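You operate a simulated robot arm through the tools that you are given. There is no shell and no other tool.

The job below is to be done with a simulated two-armed robot. You get a single attempt, and the scene is never put back.

JOB
Take the grey hood off its base and put the insert in the middle drawer.
Fine: open both latches before lifting. The hood goes on the green mat; shut the drawer. Leave the black hood latched. Set down upright: grey hood, what you pick out.
Where things are to end (x, y in the base frame): insert within 60 mm of [650, -270].

The check looks at the end state, three seconds after you hand in, the way a careful person would. Anything else that was tipped, shoved, dropped, spilled or broken makes it a failure.

ROBOT AND FRAMES
Two 7-joint arms with fingered hands on one trunk that stands fixed in place. Base frame: the origin is at the foot of the trunk, x ahead of it, y to its left, z up. Readings come in mm, rad, newtons and seconds.
The left shoulder is at [60, 138, 922], the right one opposite. With the tool pointing down near the work surface each hand reaches from about 100 to 880 mm from the base axis, measured 20 degrees to its own side. Payload 4 kg a hand.
Tool frame (each hand has its own): the origin (TCP) lies between the finger pads and is the grasp point; the fingertips stand 36 mm ahead of it; z points along the fingers, y is the line along which they close. The gripper opens to 120 mm; its body begins 42 mm behind the TCP. The gripper is a hand of 5 fingers: y runs from the thumb to the fingers, the wrist lies at [-15, -109, -200] in the tool frame, and closing takes about 1.5 s.
Orientation is told as [roll, pitch, yaw] about the base's x, y, z axes, in that order, counted from this pose: with the fingers straight down and the wrist toward the robot, the tool's x, y and z point along [0, 1, 0], [1, 0, 0] and [0, 0, -1] of the base frame.

CONTROLS
- The arms move only by the tool servo_tool. It takes "left_steps", "right_steps" or both (then of equal length, played together; a hand with none holds still); each is a list of rows, each a list of 3 entries, a list of its own where there are three numbers: the shift along the tool's x, y, z in units of 50 mm (1.0 is 50 mm), then the turn, a rotation vector about the tool's x, y, z in units of 5 degrees (1.0 is 5 degrees), then the closure, from 0 (fully open) to 1 (shut). In form: [[[tx, ty, tz], [wx, wy, wz], fingers], ...]. A call has 1 to 20 rows; each row shifts and turns the commanded pose from where the row before left it, along the tool's axes as they then stand. A call with a number of a shift or a turn outside -1 to 1 is refused whole. A row lasts 0.2 s, in which the tool goes at most 50 mm and 0.15 rad; a call with a longer step from one row to the next is refused whole, and so is a gripper value outside its range. A pose out of reach is approached as far as the arm can. The call stops where the force on the tool passes 40 N (or 10 N more than at its start, if that is more) or the arm is blocked; 0.2 s more then pass. Each finger travels about 153 mm/s and halts on what it meets, pressing with about 23 N; the grip force reading is that of the motor and also rises with nothing between the fingers. The clock runs only during rows and for 0.2 s after the last one: add rows that do not move to give the fingers time. It gives the time, the measured TCP pose, the force on the tool (base axes), the opening and the grip force at its end, in the units of the frame above (readings bear some noise), with the torque about the TCP (base axes, N m) and any sound that the robot's microphone picked up.
- Cameras (640 x 400 px; columns grow to the right, rows downward): "scene" is now at [44.9, -24.5, 1551]; the picture's right is [-0.32, -0.95, -0.00], its down [-0.69, 0.23, -0.69] and it looks along [0.65, -0.22, -0.73] (base axes); focal length 344 px, centre (320, 200). "left" rides on the left gripper at [-69, -79, -131] in its tool frame; the picture's right is [-0.79, -0.29, 0.55], its down [0.55, -0.74, 0.40] and it looks along [0.29, 0.61, 0.74] (tool axes); focal length 222 px, centre (320, 200). "right" rides on the right gripper at [69, -79, -131] in its tool frame; the picture's right is [-0.78, 0.29, -0.55], its down [-0.55, -0.73, 0.40] and it looks along [-0.29, 0.61, 0.74] (tool axes); focal length 222 px, centre (320, 200). There is no depth. A picture from a camera that has moved, and an enlarged one, comes with that camera's place and axes in the base frame and with its lens.
- snapshot(camera): a new picture of that camera. No time passes.
- lift_body(by): slides the trunk up (or, below 0, down) by that many mm; the arms and the scene camera ride with it, the base frame stays. It gives what a move gives, with no picture.
- hand_shape(shape, hand): the hand has 5 fingers and takes this shape, open, in about a second: jaw (thumb against the fingers, like two jaws); tri (thumb and two fingers); tip (a fingertip pinch); poke (one finger out to press); point (the index stretched); flat (the hand flat); cup (the hand cupped); fist (a fist). The gripper value then closes the fingers along that shape, each until it touches; the sizes above hold for jaw. It gives what a move gives, with no picture.
- head_to(pan, tilt): turns the head with the scene camera to pan (to the left, within 1.501 rad either way) and tilt (down, from -0.506 to 1.204), counted from straight ahead of the robot. It gives what a move gives.
- enlarge(camera, box): a new picture of the part [left, top, right, bottom] of that camera's present view, enlarged. No time passes.
- finish_job(): hands the job in; it is judged then, once.

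Nothing tells you positions but the pictures and the camera data. Unless the task says otherwise, let go and move clear before handing in.

The tools are called after "Call:" as a command line: name --argument value ..., lists and objects as JSON in quotes. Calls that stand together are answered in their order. servo_tool: Moves the arms, as the interface text tells. Its arguments: {"type":"object","properties":{"left_steps":{"type":"array","items":{"type":"array"}},"right_steps":{"type":"array","items":{"type":"array"}}},"required":[]} The other tools are called the same way: lift_body (by) moves the trunk up or down; hand_shape (shape, hand) gives the hand a shape; head_to (pan, tilt) turns the head that bears the scene camera; snapshot (camera) takes a picture; enlarge (camera, box) takes an enlarged picture of a part of a camera's view; finish_job () hands the job in.

At the start:

```text
clock: 0.0
left_eef_pos: [536.0, -8.7, 1221.1]
left_orientation: [-0.001, -0.002, -0.003]
left_contact_force: [-0.5, 0.5, -0.7]
left_torque: [0.0, -0.01, -0.01]
left_gripper_width: 119.8
left_finger_force: 0.0
left_shape: jaw
right_eef_pos: [342.6, -454.4, 1260.6]
right_orientation: [0.001, 0.0, 0.001]
right_contact_force: [-1.6, 0.1, 0.1]
right_torque: [0.01, -0.03, -0.02]
right_gripper_width: 119.7
right_finger_force: 0.0
right_shape: jaw
trunk travel left (down, up): [-500.0, 90.0]
head pan, tilt (commanded): [-0.323, 0.813]
```

scene: 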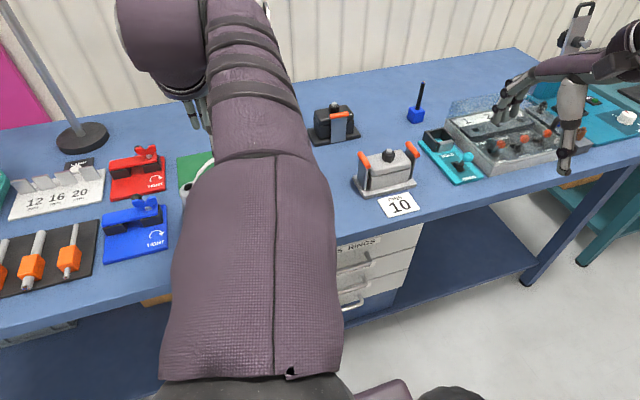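
right: 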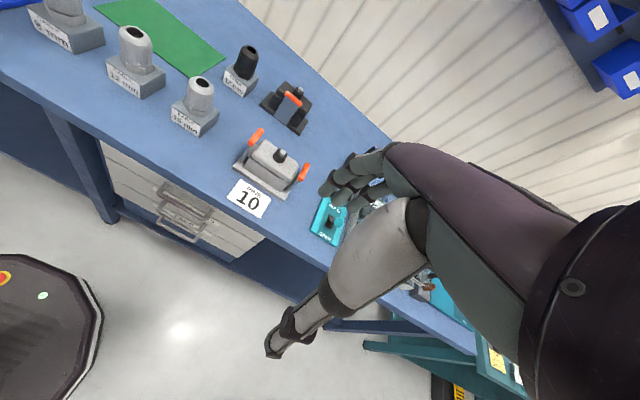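
left: 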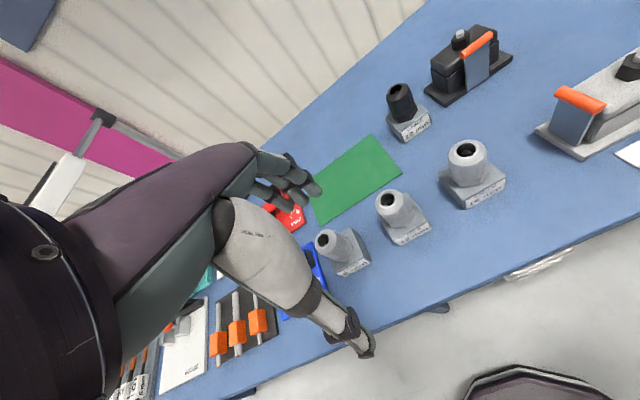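

The left arm blocks much of the scene view. The grey hood, with two orange latches, seems to stand near x 620, y -400, and a drawer unit hangs under the table edge. I'll look closer before moving anything.

Call:
enlarge --camera "scene" --box '[300, 80, 500, 220]'

Call:
enlarge --camera "right" --box '[80, 0, 400, 260]'

Call:
enlarge --camera "left" --box '[300, 0, 640, 280]'

Call:
enlarge --camera "scene" --box '[300, 200, 460, 340]'

```text
2.86 times, centred on (400, 150) of scene
camera zoom: at [44.9, -24.5, 1551.0], right [-0.32, -0.95, 0.0], down [-0.69, 0.23, -0.69], along [0.65, -0.22, -0.73], focal length 984 px, centre (91, 343)
```

zoom: 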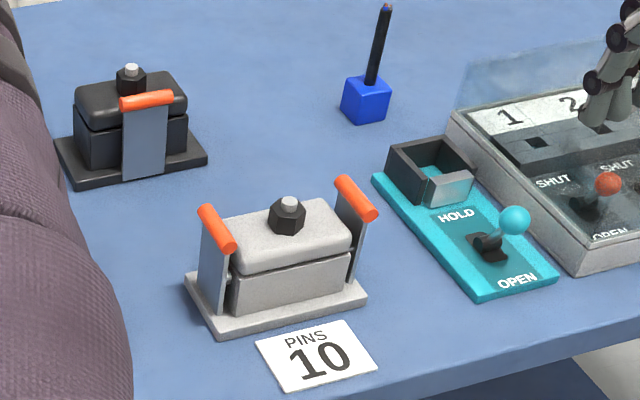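

```text
1.54 times, centred on (240, 130) of right
camera zoom: at [263.4, -386.5, 1391.3], right [0.29, -0.78, 0.55], down [-0.73, -0.55, -0.4], along [0.61, -0.29, -0.74], focal length 342 px, centre (443, 308)
```

zoom: 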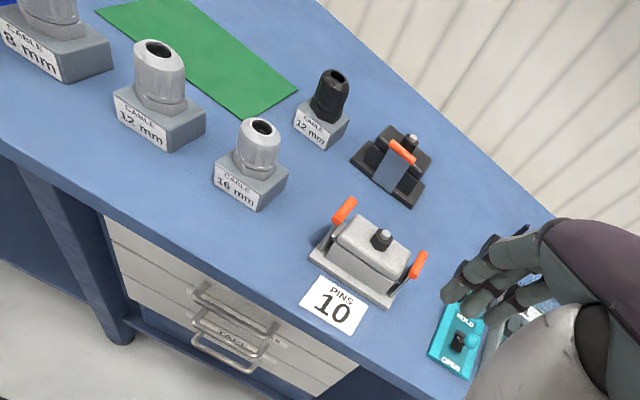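

```text
1.43 times, centred on (470, 140) of left
camera zoom: at [455.3, -78.1, 1352.2], right [-0.29, -0.78, -0.55], down [-0.73, 0.55, -0.4], along [0.61, 0.29, -0.74], focal length 317 px, centre (106, 286)
```

zoom: 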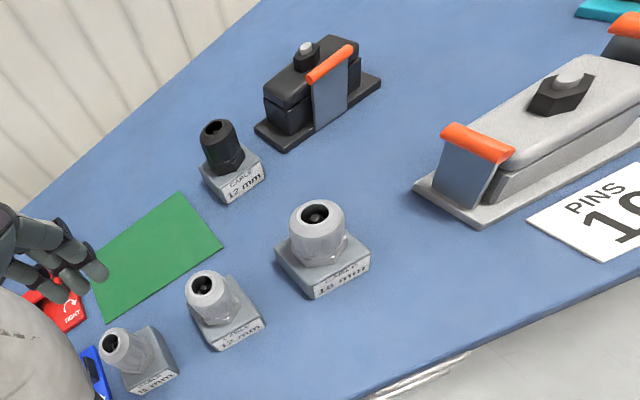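

```text
2.86 times, centred on (380, 270) of scene
camera zoom: at [44.9, -24.5, 1551.0], right [-0.32, -0.95, 0.0], down [-0.69, 0.23, -0.69], along [0.65, -0.22, -0.73], focal length 984 px, centre (149, 0)
```

zoom: 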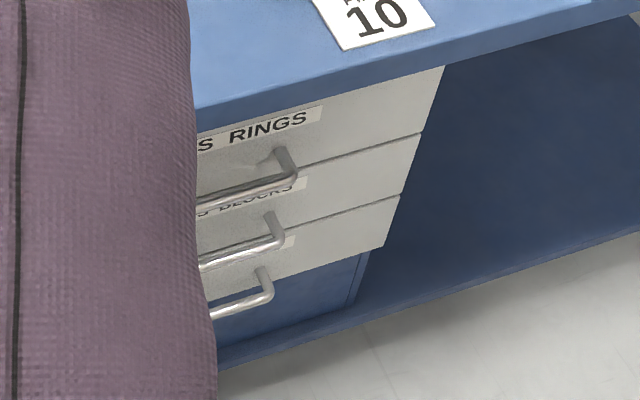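

The grey hood sits on a light grey base at about x 600–680, y -335 to -489, with the table top near z 895. The drawer stack is partly hidden by the left arm, so I'll draw that arm back and to the left, then look again.

Call:
servo_tool --left_steps '[[[0.75, -0.5, 0], [0, 0, 0], 0], [[0.75, -0.5, 0], [0, 0, 0], 0], [[0.75, -0.5, 0], [0, 0, 0], 0], [[0.75, -0.5, 0], [0, 0, 0], 0], [[0.75, -0.5, 0], [0, 0, 0], 0], [[0.75, -0.5, 0], [0, 0, 0], 0], [[0.75, -0.5, 0], [0, 0, 0], 0], [[0.75, -0.5, 0], [0, 0, 0], 0], [[0.75, -0.5, 0], [0, 0, 0], 0]]'

Call:
snapshot --camera "scene"

Call:
snapshot --camera "left"

```text
clock: 2.0
left_eef_pos: [309.2, 329.4, 1219.3]
left_orientation: [0.0, 0.0, -0.004]
left_contact_force: [-0.5, -0.6, -0.7]
left_torque: [0.0, 0.03, -0.01]
left_gripper_width: 119.8
left_finger_force: 0.0
left_shape: jaw
right_eef_pos: [342.4, -454.6, 1261.8]
right_orientation: [0.001, 0.001, 0.001]
right_contact_force: [-0.5, 0.2, 0.4]
right_torque: [0.0, -0.03, -0.01]
right_gripper_width: 119.7
right_finger_force: 0.1
right_shape: jaw
trunk travel left (down, up): [-500.0, 90.0]
head pan, tilt (commanded): [-0.323, 0.813]
```

```text
taken
camera scene: at [44.2, -23.8, 1551.1], right [-0.32, -0.95, 0.0], down [-0.69, 0.23, -0.69], along [0.65, -0.22, -0.73], focal length 344 px, centre (320, 200)
```

scene: 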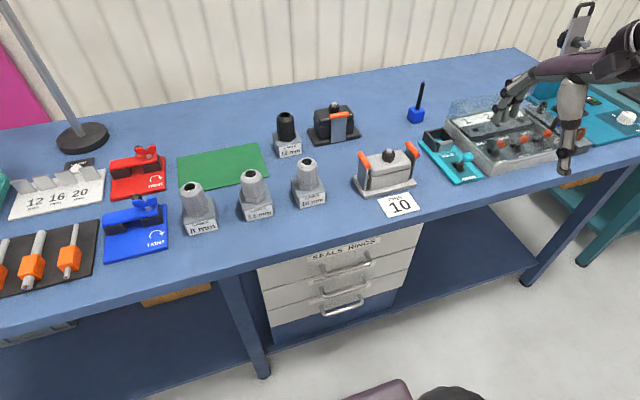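

```text
taken
camera left: at [227.9, 259.6, 1350.9], right [-0.29, -0.78, -0.55], down [-0.73, 0.55, -0.4], along [0.61, 0.28, -0.74], focal length 222 px, centre (320, 200)
```

left: 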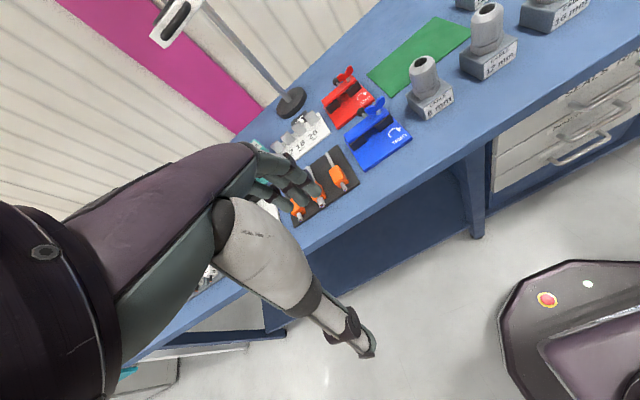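

Call:
enlarge --camera "scene" --box '[240, 210, 440, 335]'

Call:
enlarge --camera "scene" --box '[340, 130, 440, 220]'

Call:
enlarge --camera "left" --box '[440, 40, 640, 240]'

Call:
enlarge --camera "scene" --box '[150, 80, 370, 240]'

```text
3.20 times, centred on (340, 272) of scene
camera zoom: at [44.2, -23.8, 1551.1], right [-0.32, -0.95, 0.0], down [-0.69, 0.23, -0.69], along [0.65, -0.22, -0.73], focal length 1102 px, centre (256, -32)
```

zoom: 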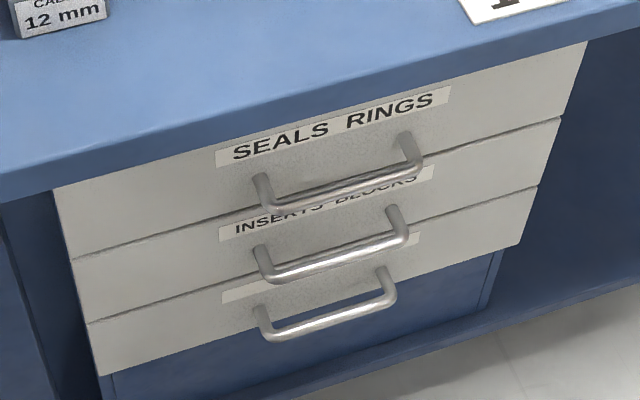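

```text
4.44 times, centred on (390, 175) of scene
camera zoom: at [44.2, -23.8, 1551.1], right [-0.32, -0.95, 0.0], down [-0.69, 0.23, -0.69], along [0.65, -0.22, -0.73], focal length 1531 px, centre (9, 311)
```

zoom: 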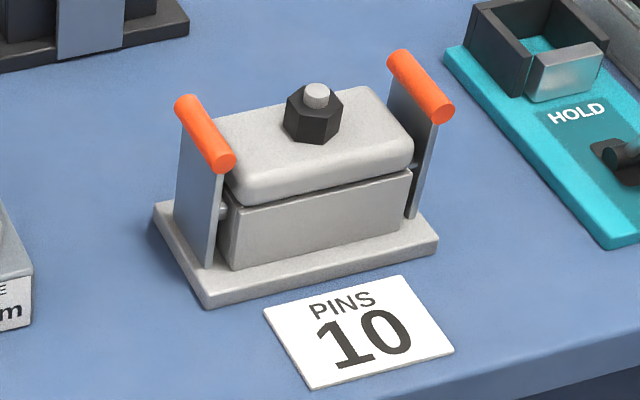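

```text
2.00 times, centred on (540, 140) of left
camera zoom: at [227.9, 259.6, 1350.9], right [-0.29, -0.78, -0.55], down [-0.73, 0.55, -0.4], along [0.61, 0.28, -0.74], focal length 444 px, centre (-120, 320)
```

zoom: 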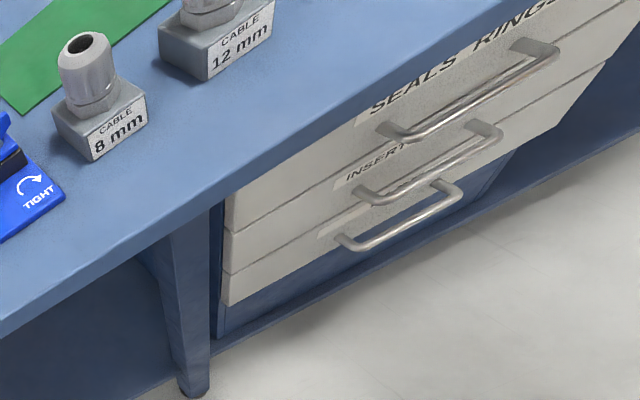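

```text
2.50 times, centred on (260, 160) of scene
camera zoom: at [44.2, -23.8, 1551.1], right [-0.32, -0.95, 0.0], down [-0.69, 0.23, -0.69], along [0.65, -0.22, -0.73], focal length 861 px, centre (470, 300)
```

zoom: 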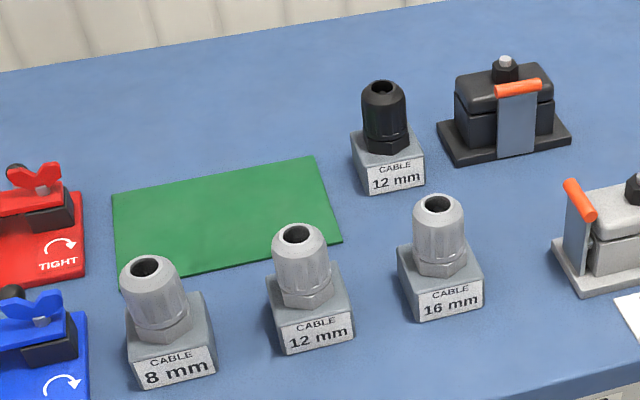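

The drawer fronts sit at about x 568, y -23 to -525. The middle one, labelled "INSERTS BLOCKS", runs about z 515–644, with its handle bar near (530, -268, 570). The latch bars are at about (637, -339, 995) and (637, -475, 995). I'll try the poke shape on the right hand and check where its fingertip lies.

Call:
hand_shape --hand "right" --shape "poke"

Call:
snapshot --camera "right"

Call:
enlarge --camera "scene" --box '[460, 0, 640, 200]'

```text
clock: 2.9
left_eef_pos: [308.8, 327.4, 1220.6]
left_orientation: [0.0, -0.001, -0.002]
left_contact_force: [-0.9, 1.1, 0.0]
left_torque: [0.03, 0.02, -0.02]
left_gripper_width: 119.8
left_finger_force: 0.1
left_shape: jaw
right_eef_pos: [342.9, -455.1, 1260.4]
right_orientation: [-0.001, 0.001, 0.0]
right_contact_force: [-0.7, -0.1, 0.1]
right_torque: [0.0, -0.01, 0.0]
right_gripper_width: 0.1
right_finger_force: 0.1
right_shape: poke
trunk travel left (down, up): [-500.0, 90.0]
head pan, tilt (commanded): [-0.323, 0.813]
```

```text
taken
camera right: at [263.3, -386.5, 1391.4], right [0.29, -0.78, 0.55], down [-0.73, -0.55, -0.4], along [0.61, -0.29, -0.74], focal length 222 px, centre (320, 200)
```

right: 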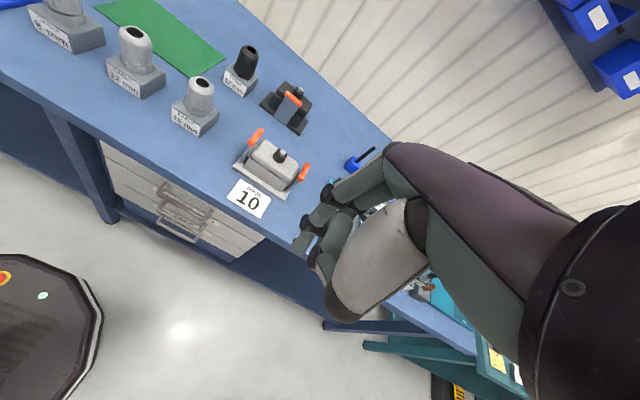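

```text
2.00 times, centred on (550, 100) of scene
camera zoom: at [44.9, -24.5, 1551.0], right [-0.32, -0.95, 0.0], down [-0.69, 0.23, -0.69], along [0.65, -0.22, -0.73], focal length 689 px, centre (-140, 400)
```

zoom: 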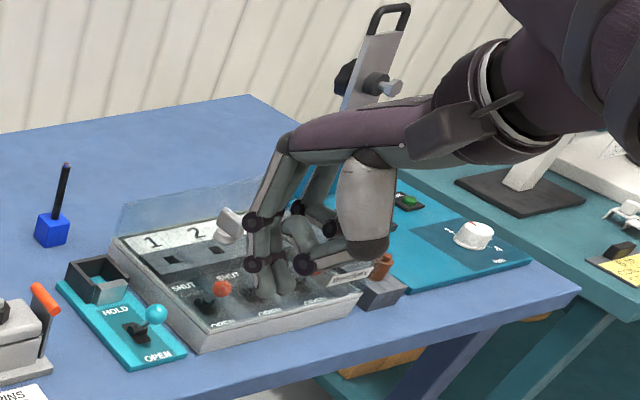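

I see the poke shape folding most fingers. I'll enlarge the right camera's view of the hand to find which finger stands out and where its tip is.

Call:
enlarge --camera "right" --box '[260, 140, 460, 340]'

Call:
enlarge --camera "scene" --box '[510, 40, 610, 140]'

```text
2.00 times, centred on (360, 240) of right
camera zoom: at [263.3, -386.5, 1391.4], right [0.29, -0.78, 0.55], down [-0.73, -0.55, -0.4], along [0.61, -0.29, -0.74], focal length 444 px, centre (240, 120)
```

zoom: 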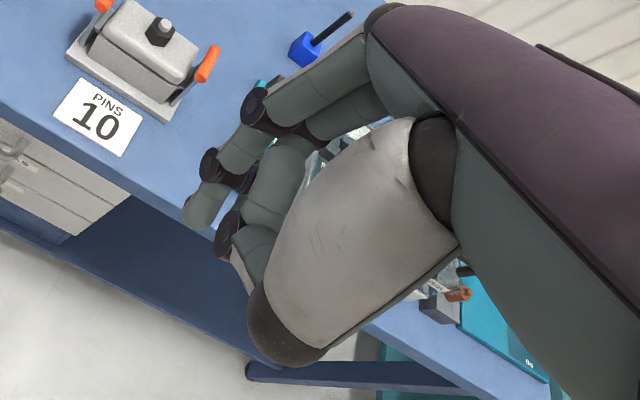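

```text
4.00 times, centred on (560, 90) of scene
camera zoom: at [44.9, -24.5, 1551.0], right [-0.32, -0.95, 0.0], down [-0.69, 0.23, -0.69], along [0.65, -0.22, -0.73], focal length 1378 px, centre (-640, 640)
```

zoom: 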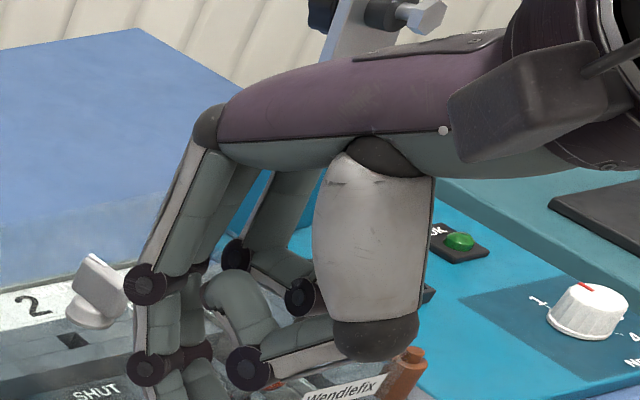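

The index fingertip seems to sit near the tool axis, about 38 mm ahead of the TCP. I'll check that with a lower scene crop.

Call:
enlarge --camera "scene" --box '[490, 80, 590, 180]'

```text
4.00 times, centred on (540, 130) of scene
camera zoom: at [44.9, -24.5, 1551.0], right [-0.32, -0.95, 0.0], down [-0.69, 0.23, -0.69], along [0.65, -0.22, -0.73], focal length 1378 px, centre (-560, 480)
```

zoom: 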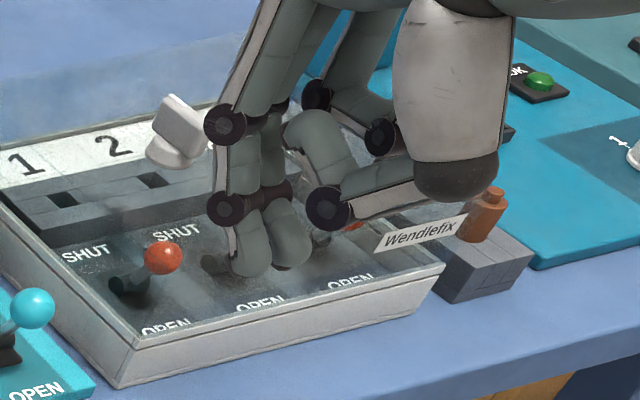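

The index fingertip is about [5, 1, 36] mm in the tool frame, which suits pressing. I'll bring the right hand nearer the hood, still well above everything, and look again.

Call:
servo_tool --right_steps '[[[0.2286, 0.62, 0.457], [0, 0, 0], 0], [[0.2286, 0.62, 0.457], [0, 0, 0], 0], [[0.2286, 0.62, 0.457], [0, 0, 0], 0], [[0.2286, 0.62, 0.457], [0, 0, 0], 0], [[0.2286, 0.62, 0.457], [0, 0, 0], 0], [[0.2286, 0.62, 0.457], [0, 0, 0], 0], [[0.2286, 0.62, 0.457], [0, 0, 0], 0], [[0, 0, 0], [0, 0, 0], 0]]'

Call:
snapshot --camera "right"

Call:
snapshot --camera "scene"

Call:
enlarge --camera "scene" --box '[320, 60, 480, 220]'

```text
clock: 4.7
left_eef_pos: [308.0, 328.4, 1219.7]
left_orientation: [0.0, -0.002, -0.002]
left_contact_force: [0.4, 0.3, 0.5]
left_torque: [0.01, 0.01, 0.0]
left_gripper_width: 120.0
left_finger_force: 0.1
left_shape: jaw
right_eef_pos: [560.4, -373.8, 1098.7]
right_orientation: [0.0, -0.002, -0.001]
right_contact_force: [-0.3, 0.2, 0.4]
right_torque: [0.02, 0.01, -0.02]
right_gripper_width: 0.0
right_finger_force: 0.1
right_shape: poke
trunk travel left (down, up): [-500.0, 90.0]
head pan, tilt (commanded): [-0.323, 0.813]
```

```text
taken
camera right: at [480.7, -305.1, 1229.9], right [0.29, -0.78, 0.55], down [-0.73, -0.55, -0.4], along [0.61, -0.29, -0.74], focal length 222 px, centre (320, 200)
```

right: 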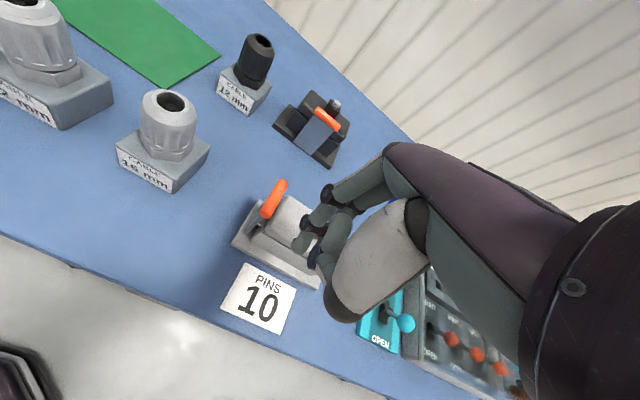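

```text
taken
camera scene: at [44.2, -24.3, 1551.1], right [-0.32, -0.95, 0.0], down [-0.69, 0.23, -0.69], along [0.65, -0.22, -0.73], focal length 344 px, centre (320, 200)
```

scene: 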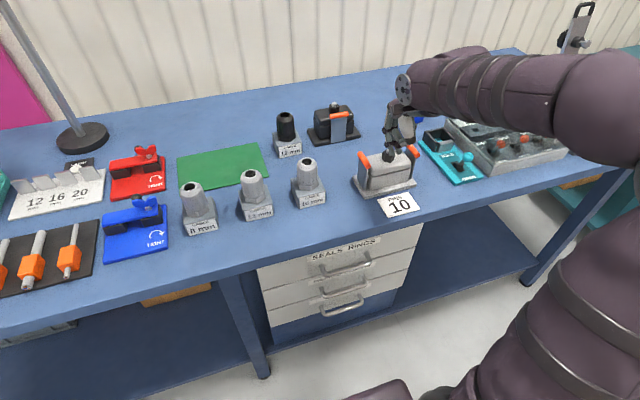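

```text
2.50 times, centred on (400, 140) of scene
camera zoom: at [44.2, -24.3, 1551.1], right [-0.32, -0.95, 0.0], down [-0.69, 0.23, -0.69], along [0.65, -0.22, -0.73], focal length 861 px, centre (120, 350)
```

zoom: 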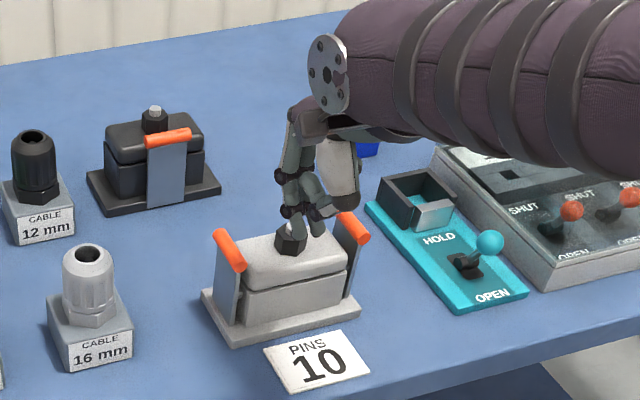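

The hand is above and in front of the hood. I'll zoom in on the left latch, the nut and the fingertip from both cameras.

Call:
enlarge --camera "right" --box '[220, 160, 360, 310]'

Call:
enlarge --camera "scene" --box '[345, 130, 425, 205]'

```text
2.67 times, centred on (290, 235) of right
camera zoom: at [480.7, -305.1, 1229.9], right [0.29, -0.78, 0.55], down [-0.73, -0.55, -0.4], along [0.61, -0.29, -0.74], focal length 592 px, centre (400, 107)
```

zoom: 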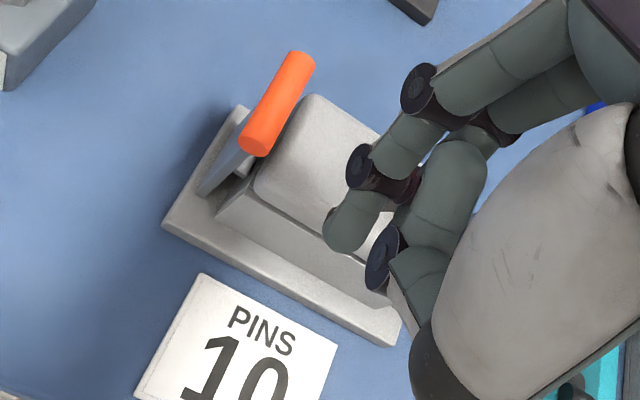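

```text
5.33 times, centred on (385, 168) of scene
camera zoom: at [44.2, -24.3, 1551.1], right [-0.32, -0.95, 0.0], down [-0.69, 0.23, -0.69], along [0.65, -0.22, -0.73], focal length 1837 px, centre (-27, 373)
```

zoom: 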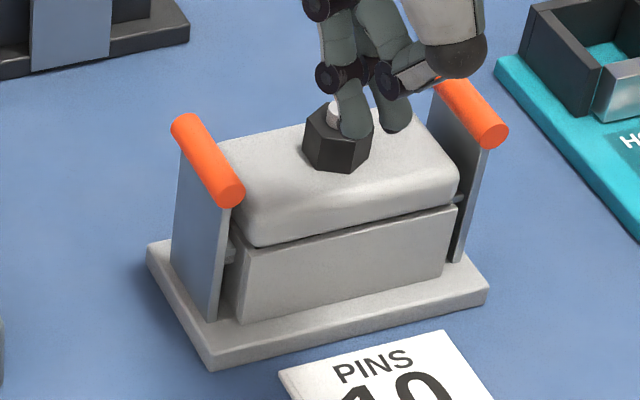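

The left bar's centre is about (642, -341, 988) and the nut is at about (640, -409). I'll place the index finger over the gap between the nut and the left bar, still above it, and check.

Call:
servo_tool --right_steps '[[[0.05, 0.6, 0.3], [0, 0, 0], 0], [[0.05, 0.6, 0.3], [0, 0, 0], 0], [[0, 0, 0.2], [0, 0, 0], 0], [[0, 0, 0], [0, 0, 0], 0]]'

Call:
enlarge --camera "right" --box '[200, 160, 360, 320]'

Call:
enlarge --camera "scene" --box '[345, 110, 425, 205]'

```text
clock: 5.7
left_eef_pos: [308.7, 329.3, 1218.8]
left_orientation: [0.001, -0.002, -0.002]
left_contact_force: [-0.6, -0.1, 0.5]
left_torque: [0.01, 0.0, 0.02]
left_gripper_width: 119.8
left_finger_force: 0.1
left_shape: jaw
right_eef_pos: [621.7, -369.0, 1059.3]
right_orientation: [0.0, -0.002, 0.0]
right_contact_force: [-0.2, -0.3, 0.3]
right_torque: [0.04, -0.01, 0.02]
right_gripper_width: 0.2
right_finger_force: 0.1
right_shape: poke
trunk travel left (down, up): [-500.0, 90.0]
head pan, tilt (commanded): [-0.323, 0.813]
```

```text
2.50 times, centred on (280, 240) of right
camera zoom: at [541.2, -300.0, 1190.2], right [0.29, -0.78, 0.55], down [-0.73, -0.55, -0.4], along [0.61, -0.29, -0.74], focal length 555 px, centre (420, 100)
```

zoom: 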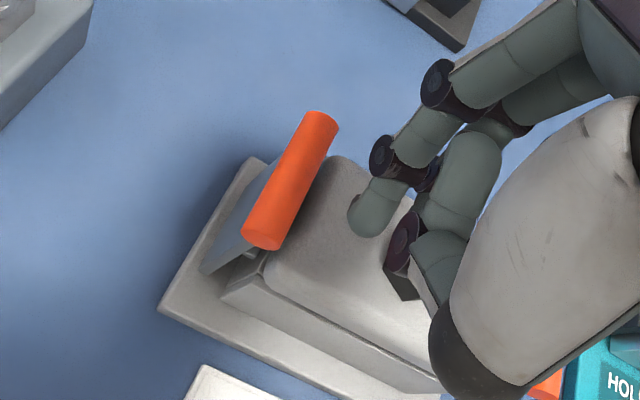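

```text
4.21 times, centred on (385, 158) of scene
camera zoom: at [45.0, -24.4, 1551.0], right [-0.32, -0.95, 0.0], down [-0.69, 0.23, -0.69], along [0.65, -0.22, -0.73], focal length 1450 px, centre (46, 379)
```

zoom: 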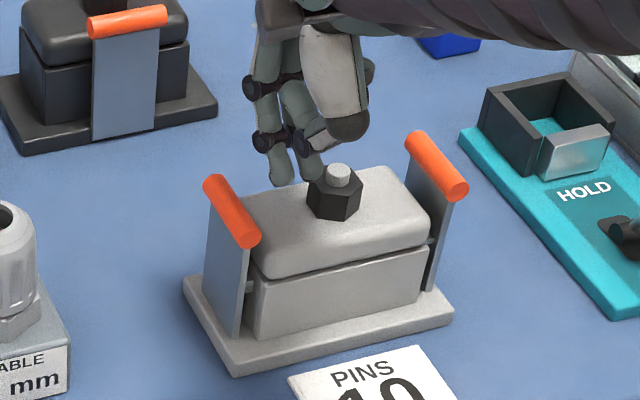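

The index finger is over the gap, clear of the nut by several mm. I'll lower it to about bar height and check the force.

Call:
servo_tool --right_steps '[[[0, 0, 0.3], [0, 0, 0], 0], [[0, 0, 0.25], [0, 0, 0], 0], [[0, 0, 0.2], [0, 0, 0], 0], [[0, 0, 0], [0, 0, 0], 0]]'

Call:
enlarge --camera "right" --box '[200, 160, 360, 320]'

Call:
enlarge --camera "scene" --box '[345, 110, 425, 205]'

```text
clock: 6.7
left_eef_pos: [308.9, 329.2, 1219.9]
left_orientation: [-0.001, -0.001, -0.001]
left_contact_force: [0.2, 0.6, 0.2]
left_torque: [0.01, 0.03, 0.0]
left_gripper_width: 119.7
left_finger_force: 0.1
left_shape: jaw
right_eef_pos: [621.6, -371.2, 1021.9]
right_orientation: [0.0, 0.0, 0.0]
right_contact_force: [-0.3, 0.0, -0.3]
right_torque: [0.02, -0.02, 0.0]
right_gripper_width: 0.0
right_finger_force: 0.0
right_shape: poke
trunk travel left (down, up): [-500.0, 90.0]
head pan, tilt (commanded): [-0.323, 0.813]
```

```text
2.50 times, centred on (280, 240) of right
camera zoom: at [541.2, -301.5, 1153.9], right [0.29, -0.78, 0.55], down [-0.73, -0.55, -0.4], along [0.61, -0.29, -0.74], focal length 555 px, centre (420, 100)
```

zoom: 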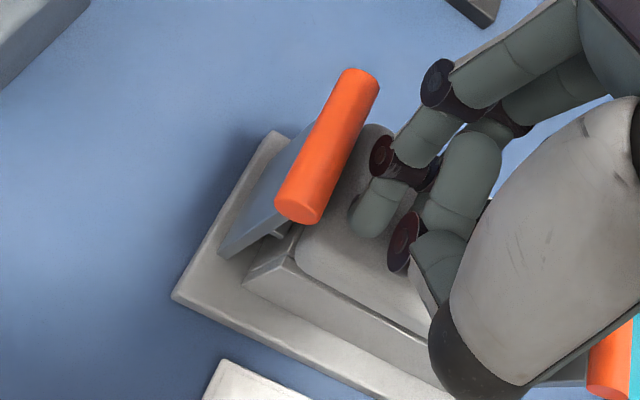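

```text
4.21 times, centred on (385, 158) of scene
camera zoom: at [44.9, -24.4, 1551.0], right [-0.32, -0.95, 0.0], down [-0.69, 0.23, -0.69], along [0.65, -0.22, -0.73], focal length 1450 px, centre (46, 379)
```

zoom: 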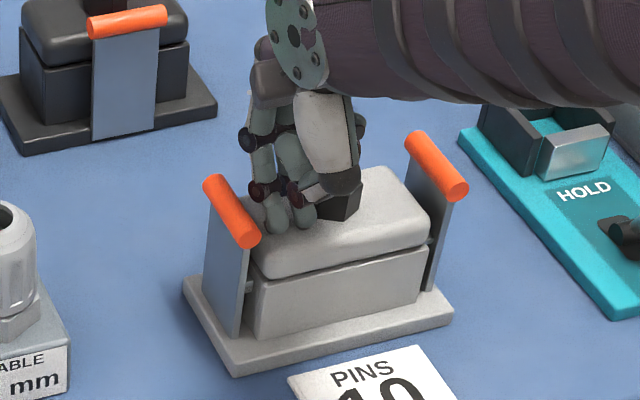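

The fingertip is next to the left bar with no contact yet. I'll push it outward (+y) in small steps and watch the force.

Call:
servo_tool --right_steps '[[[0.2, 0, 0.0], [0, 0, 0], 0], [[0.2, 0, 0.0], [0, 0, 0], 0], [[0.2, 0, 0], [0, 0, 0], 0], [[0, 0, 0], [0, 0, 0], 0]]'

Call:
enlarge --camera "right" --box '[200, 160, 360, 320]'

Call:
enlarge --camera "scene" --box '[345, 110, 425, 205]'

```text
clock: 7.7
left_eef_pos: [308.5, 328.6, 1219.8]
left_orientation: [-0.001, -0.002, -0.004]
left_contact_force: [-0.2, -0.8, -0.7]
left_torque: [0.01, 0.02, -0.02]
left_gripper_width: 120.1
left_finger_force: 0.0
left_shape: jaw
right_eef_pos: [620.6, -342.1, 1022.1]
right_orientation: [0.0, 0.002, -0.001]
right_contact_force: [-0.2, -0.9, -0.3]
right_torque: [-0.05, -0.02, 0.0]
right_gripper_width: 0.1
right_finger_force: 0.0
right_shape: poke
trunk travel left (down, up): [-500.0, 90.0]
head pan, tilt (commanded): [-0.323, 0.813]
```

```text
2.50 times, centred on (280, 240) of right
camera zoom: at [540.9, -272.6, 1153.5], right [0.29, -0.79, 0.55], down [-0.74, -0.55, -0.4], along [0.61, -0.29, -0.74], focal length 555 px, centre (420, 100)
```

zoom: 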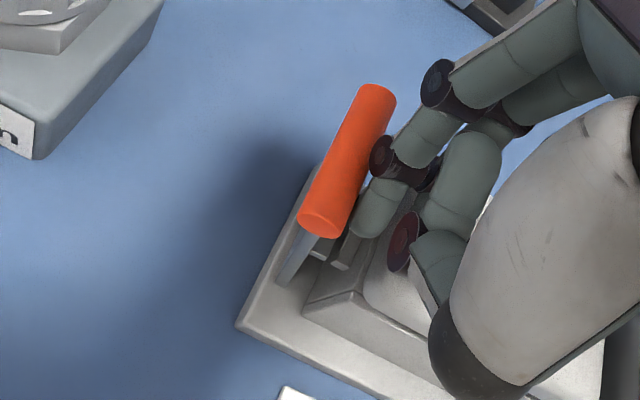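

```text
4.21 times, centred on (385, 158) of scene
camera zoom: at [44.9, -24.6, 1551.0], right [-0.32, -0.95, 0.0], down [-0.69, 0.23, -0.69], along [0.65, -0.22, -0.73], focal length 1450 px, centre (46, 379)
```

zoom: 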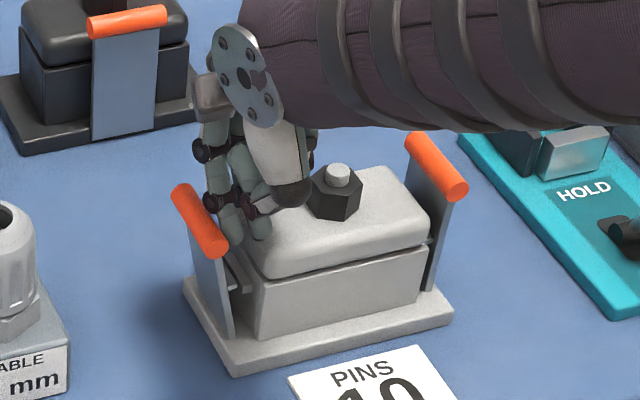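

The left lever swings out freely with under 1 N and the base stays still. I'll keep pushing along its arc, outward and down.

Call:
servo_tool --right_steps '[[[0.16, 0, 0.06], [0, 0, 0], 0], [[0.16, 0, 0.16], [0, 0, 0], 0], [[0.16, 0, 0.12], [0, 0, 0], 0], [[0.16, 0, 0.12], [0, 0, 0], 0], [[0.16, 0, 0.16], [0, 0, 0], 0], [[0.16, 0, 0.2], [0, 0, 0], 0], [[0, 0, 0], [0, 0, 0], 0]]'

Call:
enlarge --camera "right" --box '[200, 160, 360, 320]'

Call:
enlarge --camera "scene" --box '[325, 110, 425, 215]'

```text
clock: 9.3
left_eef_pos: [308.5, 328.3, 1221.2]
left_orientation: [0.0, -0.002, -0.001]
left_contact_force: [0.3, 0.1, -1.0]
left_torque: [0.01, 0.0, 0.02]
left_gripper_width: 120.0
left_finger_force: 0.0
left_shape: jaw
right_eef_pos: [618.9, -291.7, 980.7]
right_orientation: [0.001, -0.001, -0.001]
right_contact_force: [-0.1, -1.0, -1.6]
right_torque: [0.01, 0.0, 0.03]
right_gripper_width: 0.0
right_finger_force: 0.0
right_shape: poke
trunk travel left (down, up): [-500.0, 90.0]
head pan, tilt (commanded): [-0.323, 0.813]
```

```text
2.50 times, centred on (280, 240) of right
camera zoom: at [539.2, -223.6, 1111.8], right [0.29, -0.79, 0.55], down [-0.74, -0.55, -0.4], along [0.61, -0.29, -0.74], focal length 555 px, centre (420, 100)
```

zoom: 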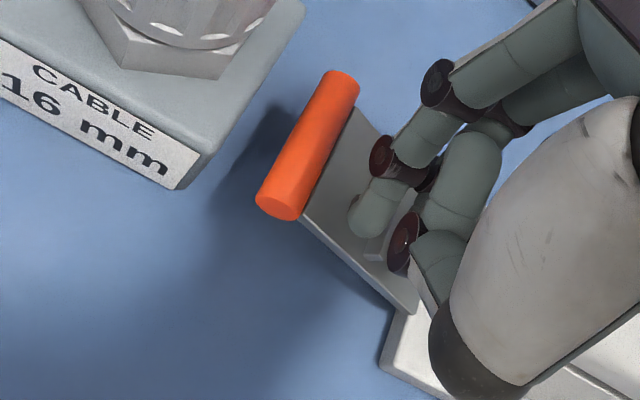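

```text
3.81 times, centred on (375, 162) of scene
camera zoom: at [44.9, -24.6, 1551.0], right [-0.32, -0.95, 0.0], down [-0.69, 0.23, -0.69], along [0.65, -0.22, -0.73], focal length 1312 px, centre (110, 343)
```

zoom: 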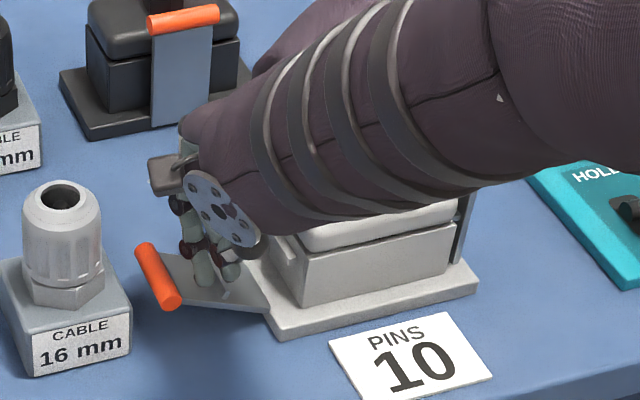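

The left lever is now well over, roughly 60°, with the finger resting on its plate. I'll press it gently a little further down and out, then rise clear.

Call:
servo_tool --right_steps '[[[0.06, 0, 0.12], [0, 0, 0], 0], [[0.06, 0, 0.12], [0, 0, 0], 0], [[0.04, 0, 0.12], [0, 0, 0], 0], [[0, 0, 0], [0, 0, 0], 0]]'

Call:
enlarge --camera "right" --box '[200, 160, 360, 320]'

Call:
enlarge --camera "scene" --box '[325, 110, 425, 215]'

```text
clock: 10.1
left_eef_pos: [306.7, 328.0, 1221.0]
left_orientation: [0.0, 0.001, -0.001]
left_contact_force: [-0.1, 0.3, -0.3]
left_torque: [0.0, -0.02, 0.02]
left_gripper_width: 119.7
left_finger_force: 0.0
left_shape: jaw
right_eef_pos: [624.5, -289.0, 973.6]
right_orientation: [-0.001, -0.021, -0.002]
right_contact_force: [-4.2, -6.2, 17.8]
right_torque: [-0.06, 0.21, 0.11]
right_gripper_width: 0.0
right_finger_force: 0.1
right_shape: poke
trunk travel left (down, up): [-500.0, 90.0]
head pan, tilt (commanded): [-0.323, 0.813]
stopped in row 3 (right hand): the force on the tool passed its limit at 44 N (the readings are from after the stop); the commanded pose is now the measured one
```

```text
2.50 times, centred on (280, 240) of right
camera zoom: at [541.3, -219.5, 1103.2], right [0.28, -0.79, 0.55], down [-0.73, -0.55, -0.41], along [0.63, -0.29, -0.72], focal length 555 px, centre (420, 100)
```

zoom: 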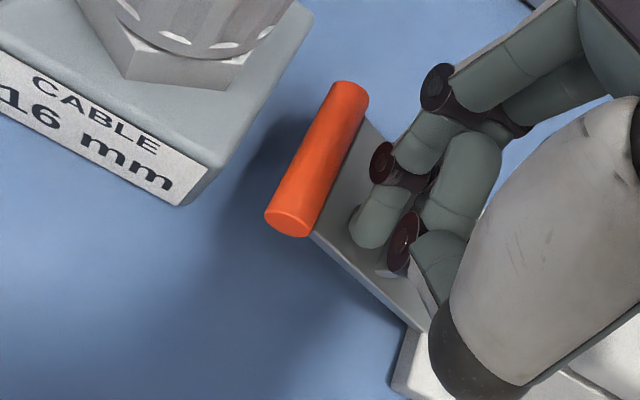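

```text
3.81 times, centred on (375, 162) of scene
camera zoom: at [42.9, -24.3, 1551.1], right [-0.32, -0.95, 0.0], down [-0.69, 0.23, -0.69], along [0.65, -0.22, -0.73], focal length 1312 px, centre (110, 343)
```

zoom: 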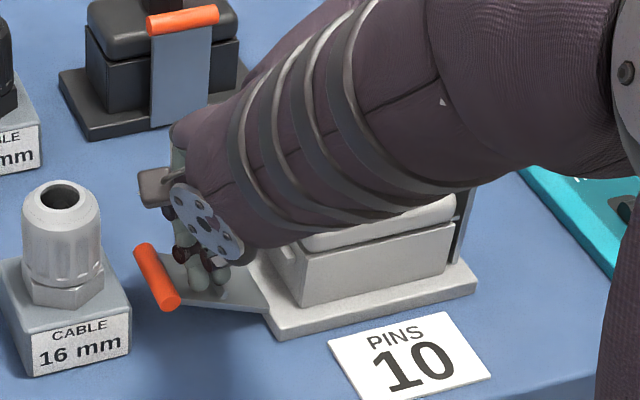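

The lever has met its end stop, so it's fully open. I'll lift the finger straight up and check that it stays open.

Call:
servo_tool --right_steps '[[[0, 0, -0.4], [0, 0, 0], 0], [[0, 0, -0.8], [0, 0, 0], 0], [[0, 0, -1], [0, 0, 0], 0], [[0, 0, -1], [0, 0, 0], 0], [[-0.5, -0.5, -0.5], [0, 0, 0], 0], [[0, 0, 0], [0, 0, 0], 0]]'

Call:
enlarge --camera "scene" --box '[325, 110, 445, 215]'

Call:
snapshot --camera "right"

```text
clock: 11.5
left_eef_pos: [309.2, 328.5, 1220.1]
left_orientation: [0.0, 0.001, -0.003]
left_contact_force: [0.1, -0.5, 0.4]
left_torque: [0.02, 0.02, 0.04]
left_gripper_width: 120.0
left_finger_force: 0.0
left_shape: jaw
right_eef_pos: [596.5, -310.3, 1157.4]
right_orientation: [0.0, -0.014, 0.0]
right_contact_force: [-0.1, 0.1, 0.0]
right_torque: [0.02, 0.03, 0.0]
right_gripper_width: 0.0
right_finger_force: 0.1
right_shape: poke
trunk travel left (down, up): [-500.0, 90.0]
head pan, tilt (commanded): [-0.323, 0.813]
```

```text
3.81 times, centred on (385, 162) of scene
camera zoom: at [45.7, -24.0, 1551.0], right [-0.32, -0.95, 0.0], down [-0.69, 0.23, -0.69], along [0.65, -0.22, -0.73], focal length 1312 px, centre (72, 343)
```

zoom: 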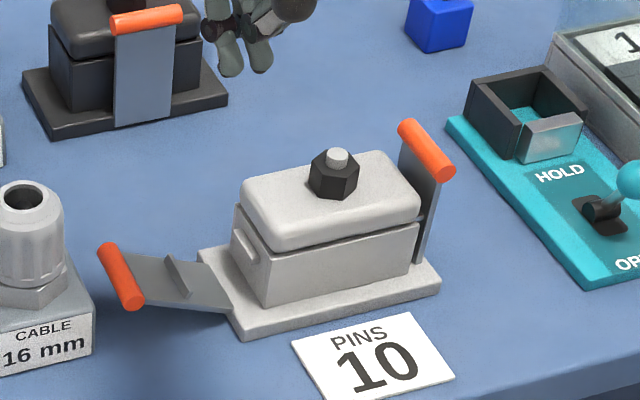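

```text
taken
camera right: at [514.9, -242.7, 1287.0], right [0.28, -0.78, 0.55], down [-0.73, -0.55, -0.41], along [0.62, -0.29, -0.73], focal length 222 px, centre (320, 200)
```

right: 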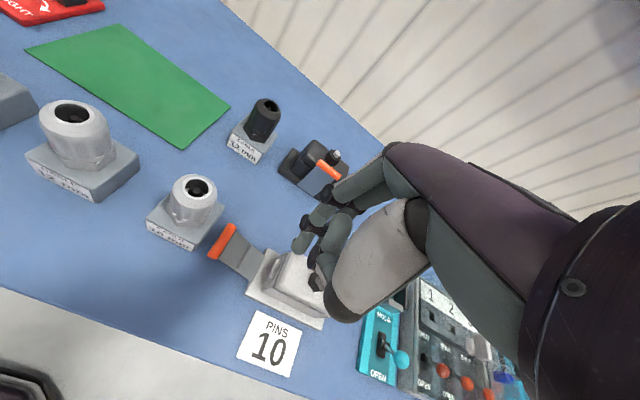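

The left latch is open and stays so. For the right latch I'll turn the hand to yaw -90°, so the backs of the fingers push toward -y, and hold it above the gap between the nut and the right bar.

Call:
servo_tool --right_steps '[[[-0.68, 0.243, 0.2], [0.16, 0, 0], 0], [[-0.68, 0.243, 0.2], [0, 0, 0], 0], [[-0.68, 0.243, 0.2], [0, 0, 0], 0], [[-0.68, 0.243, 0.2], [0, 0, 0], 0], [[0, 0, 0], [0, 0, 1], 0], [[0, 0, 0], [0, 0, 1], 0], [[0, 0, 0], [0, 0, 1], 0], [[0, 0, 0], [0, 0, 1], 0], [[0, 0, 0], [0, 0, 1], 0], [[0, 0, 0], [0, 0, 1], 0], [[0, 0, 0], [0, 0, 1], 0], [[0, 0, 0], [0, 0, 1], 0], [[0, 0, 0], [0, 0, 1], 0], [[0, 0, 0], [0, 0, 1], 0], [[0, 0, 0], [0, 0, 1], 0], [[0, 0, 0], [0, 0, 1], 0], [[0, 0, 0], [0, 0, 1], 0], [[0, 0, 0], [0, 0, 1], 0]]'

Call:
snapshot --camera "scene"

```text
clock: 15.3
left_eef_pos: [308.8, 329.0, 1219.9]
left_orientation: [0.001, -0.001, -0.001]
left_contact_force: [0.5, -0.3, 0.5]
left_torque: [-0.03, -0.01, 0.02]
left_gripper_width: 120.0
left_finger_force: 0.1
left_shape: jaw
right_eef_pos: [644.3, -447.9, 1114.5]
right_orientation: [0.004, -0.002, -1.224]
right_contact_force: [-1.2, 0.6, 0.0]
right_torque: [0.01, -0.02, -0.01]
right_gripper_width: 0.1
right_finger_force: 0.0
right_shape: poke
trunk travel left (down, up): [-500.0, 90.0]
head pan, tilt (commanded): [-0.323, 0.813]
```

```text
taken
camera scene: at [45.2, -24.3, 1551.0], right [-0.32, -0.95, 0.0], down [-0.69, 0.23, -0.69], along [0.65, -0.22, -0.73], focal length 344 px, centre (320, 200)
```

scene: 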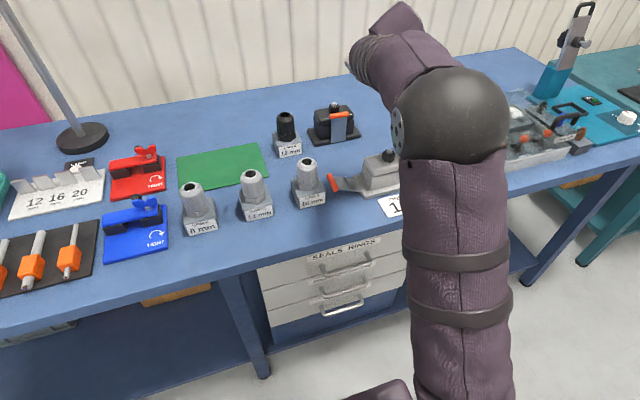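

The right elbow now blocks the scene view, so I'll use the right hand camera.

Call:
servo_tool --right_steps '[[[0, 0, 0], [0, 0, 1], 0], [[0, 0, 0], [0, 0, 1], 0], [[0, 0, 0], [0, 0, 1], 0], [[0, 0, 0], [0, 0, 0.9], 0], [[0, 0, 0], [0, 0, 0], 0]]'

Call:
snapshot --camera "right"

Call:
snapshot --camera "scene"

```text
clock: 16.5
left_eef_pos: [308.3, 328.9, 1219.5]
left_orientation: [0.001, 0.001, -0.001]
left_contact_force: [0.1, 0.5, -0.4]
left_torque: [0.03, -0.01, -0.04]
left_gripper_width: 120.0
left_finger_force: 0.0
left_shape: jaw
right_eef_pos: [644.4, -449.4, 1114.7]
right_orientation: [0.002, -0.001, -1.565]
right_contact_force: [-0.9, -0.1, 0.2]
right_torque: [0.02, 0.01, -0.01]
right_gripper_width: 0.0
right_finger_force: 0.1
right_shape: poke
trunk travel left (down, up): [-500.0, 90.0]
head pan, tilt (commanded): [-0.323, 0.813]
```

```text
taken
camera right: at [712.2, -369.5, 1247.0], right [-0.78, -0.3, 0.55], down [-0.55, 0.73, -0.4], along [-0.28, -0.61, -0.74], focal length 222 px, centre (320, 200)
```

right: 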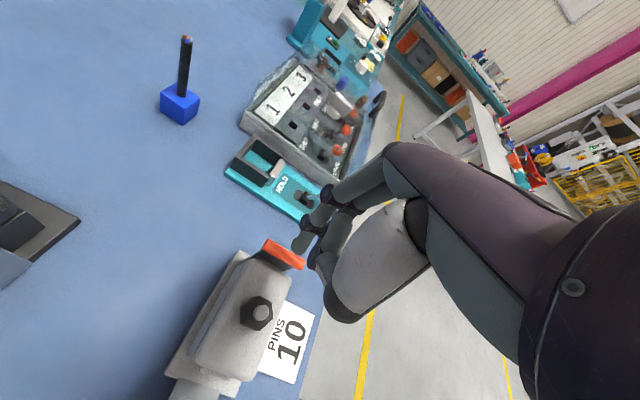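

```text
taken
camera scene: at [44.9, -24.4, 1551.0], right [-0.32, -0.95, 0.0], down [-0.69, 0.23, -0.69], along [0.65, -0.22, -0.73], focal length 344 px, centre (320, 200)
```

scene: 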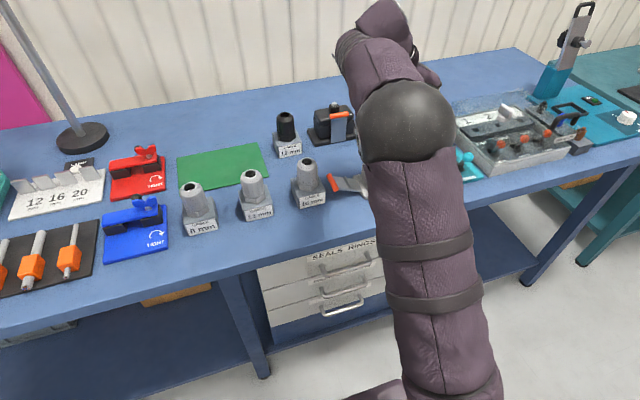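

From this camera I place the right bar at about y -475 and the nut at (633, -407). I'll enlarge the view to check finger clearance before lowering.

Call:
enlarge --camera "right" --box '[220, 160, 380, 340]'

```text
2.22 times, centred on (300, 250) of right
camera zoom: at [712.2, -369.5, 1247.0], right [-0.78, -0.3, 0.55], down [-0.55, 0.73, -0.4], along [-0.28, -0.61, -0.74], focal length 494 px, centre (364, 89)
```

zoom: 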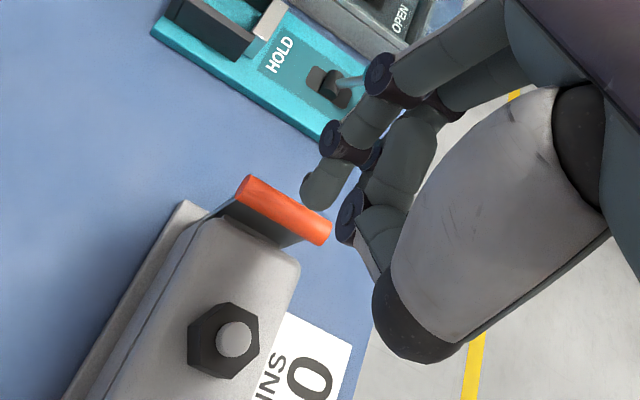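

Clearance looks fine. I'll shift slightly toward the nut, lower to bar height, and check contact.

Call:
servo_tool --right_steps '[[[0, -0.12, 0.5], [0, 0, 0], 0], [[0, 0, 0.5], [0, 0, 0], 0], [[0, 0, 0.4], [0, 0, 0], 0], [[0, 0, 0.3], [0, 0, 0], 0], [[0, 0, 0.14], [0, 0, 0], 0], [[0, 0, 0], [0, 0, 0], 0]]'

Call:
enlarge --camera "right" --box '[220, 160, 380, 340]'

Call:
enlarge --camera "scene" --box '[320, 100, 440, 220]'

```text
clock: 17.9
left_eef_pos: [308.1, 328.9, 1220.1]
left_orientation: [0.0, -0.002, -0.002]
left_contact_force: [-0.4, -0.3, 0.0]
left_torque: [0.0, 0.04, -0.02]
left_gripper_width: 119.8
left_finger_force: 0.1
left_shape: jaw
right_eef_pos: [644.8, -442.0, 1023.0]
right_orientation: [0.004, 0.001, -1.564]
right_contact_force: [0.1, 1.3, 1.0]
right_torque: [-0.01, 0.01, -0.01]
right_gripper_width: 0.1
right_finger_force: 0.0
right_shape: poke
trunk travel left (down, up): [-500.0, 90.0]
head pan, tilt (commanded): [-0.323, 0.813]
```

```text
2.22 times, centred on (300, 250) of right
camera zoom: at [712.8, -363.9, 1155.1], right [-0.78, -0.3, 0.54], down [-0.55, 0.73, -0.4], along [-0.28, -0.61, -0.74], focal length 494 px, centre (364, 89)
```

zoom: 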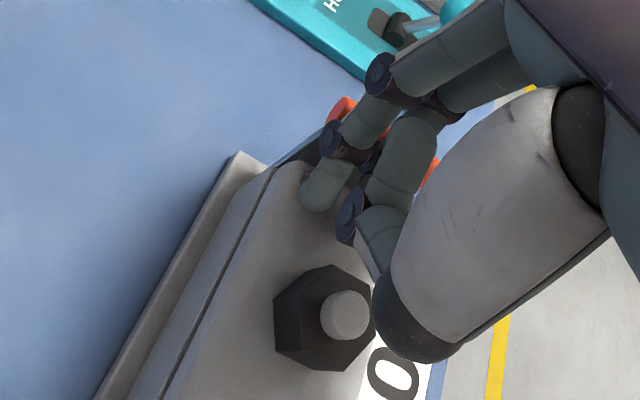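

```text
3.33 times, centred on (380, 160) of scene
camera zoom: at [44.9, -24.2, 1551.0], right [-0.32, -0.95, 0.0], down [-0.69, 0.23, -0.69], along [0.65, -0.22, -0.73], focal length 1148 px, centre (120, 333)
```

zoom: 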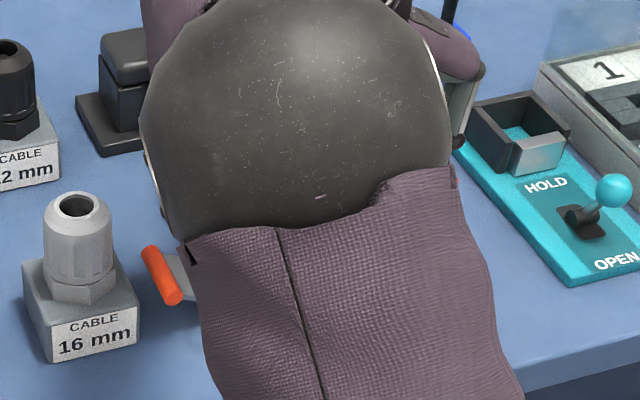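

The finger touches the right bar lightly at 1.3 N. I'll push it outward (-y), then down along the arc as I did on the left.

Call:
servo_tool --right_steps '[[[0, 0.19, 0], [0, 0, 0], 0], [[0, 0.19, 0], [0, 0, 0], 0], [[0, 0.19, 0], [0, 0, 0], 0], [[0, 0.19, 0], [0, 0, 0], 0], [[0, 0, 0], [0, 0, 0], 0]]'

Call:
enlarge --camera "right" --box '[220, 160, 380, 340]'

```text
clock: 19.1
left_eef_pos: [308.5, 328.1, 1220.8]
left_orientation: [-0.001, 0.001, -0.001]
left_contact_force: [0.0, 0.6, -0.7]
left_torque: [0.03, 0.03, 0.0]
left_gripper_width: 120.0
left_finger_force: 0.0
left_shape: jaw
right_eef_pos: [646.3, -479.6, 1022.6]
right_orientation: [0.003, -0.001, -1.563]
right_contact_force: [0.0, 0.4, -0.7]
right_torque: [0.01, 0.0, 0.04]
right_gripper_width: 0.0
right_finger_force: 0.0
right_shape: poke
trunk travel left (down, up): [-500.0, 90.0]
head pan, tilt (commanded): [-0.323, 0.813]
```

```text
2.22 times, centred on (300, 250) of right
camera zoom: at [713.8, -401.6, 1154.5], right [-0.78, -0.3, 0.55], down [-0.55, 0.73, -0.4], along [-0.28, -0.61, -0.74], focal length 494 px, centre (364, 89)
```

zoom: 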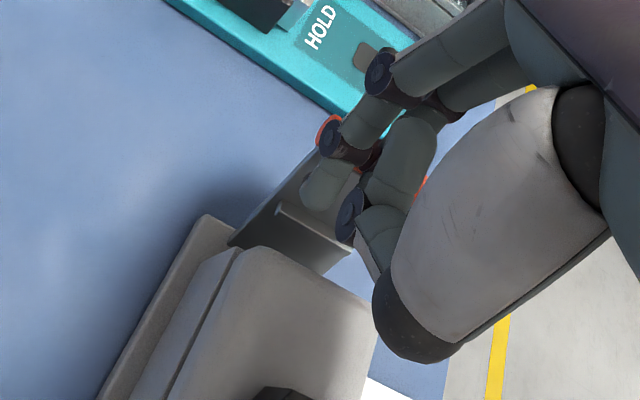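

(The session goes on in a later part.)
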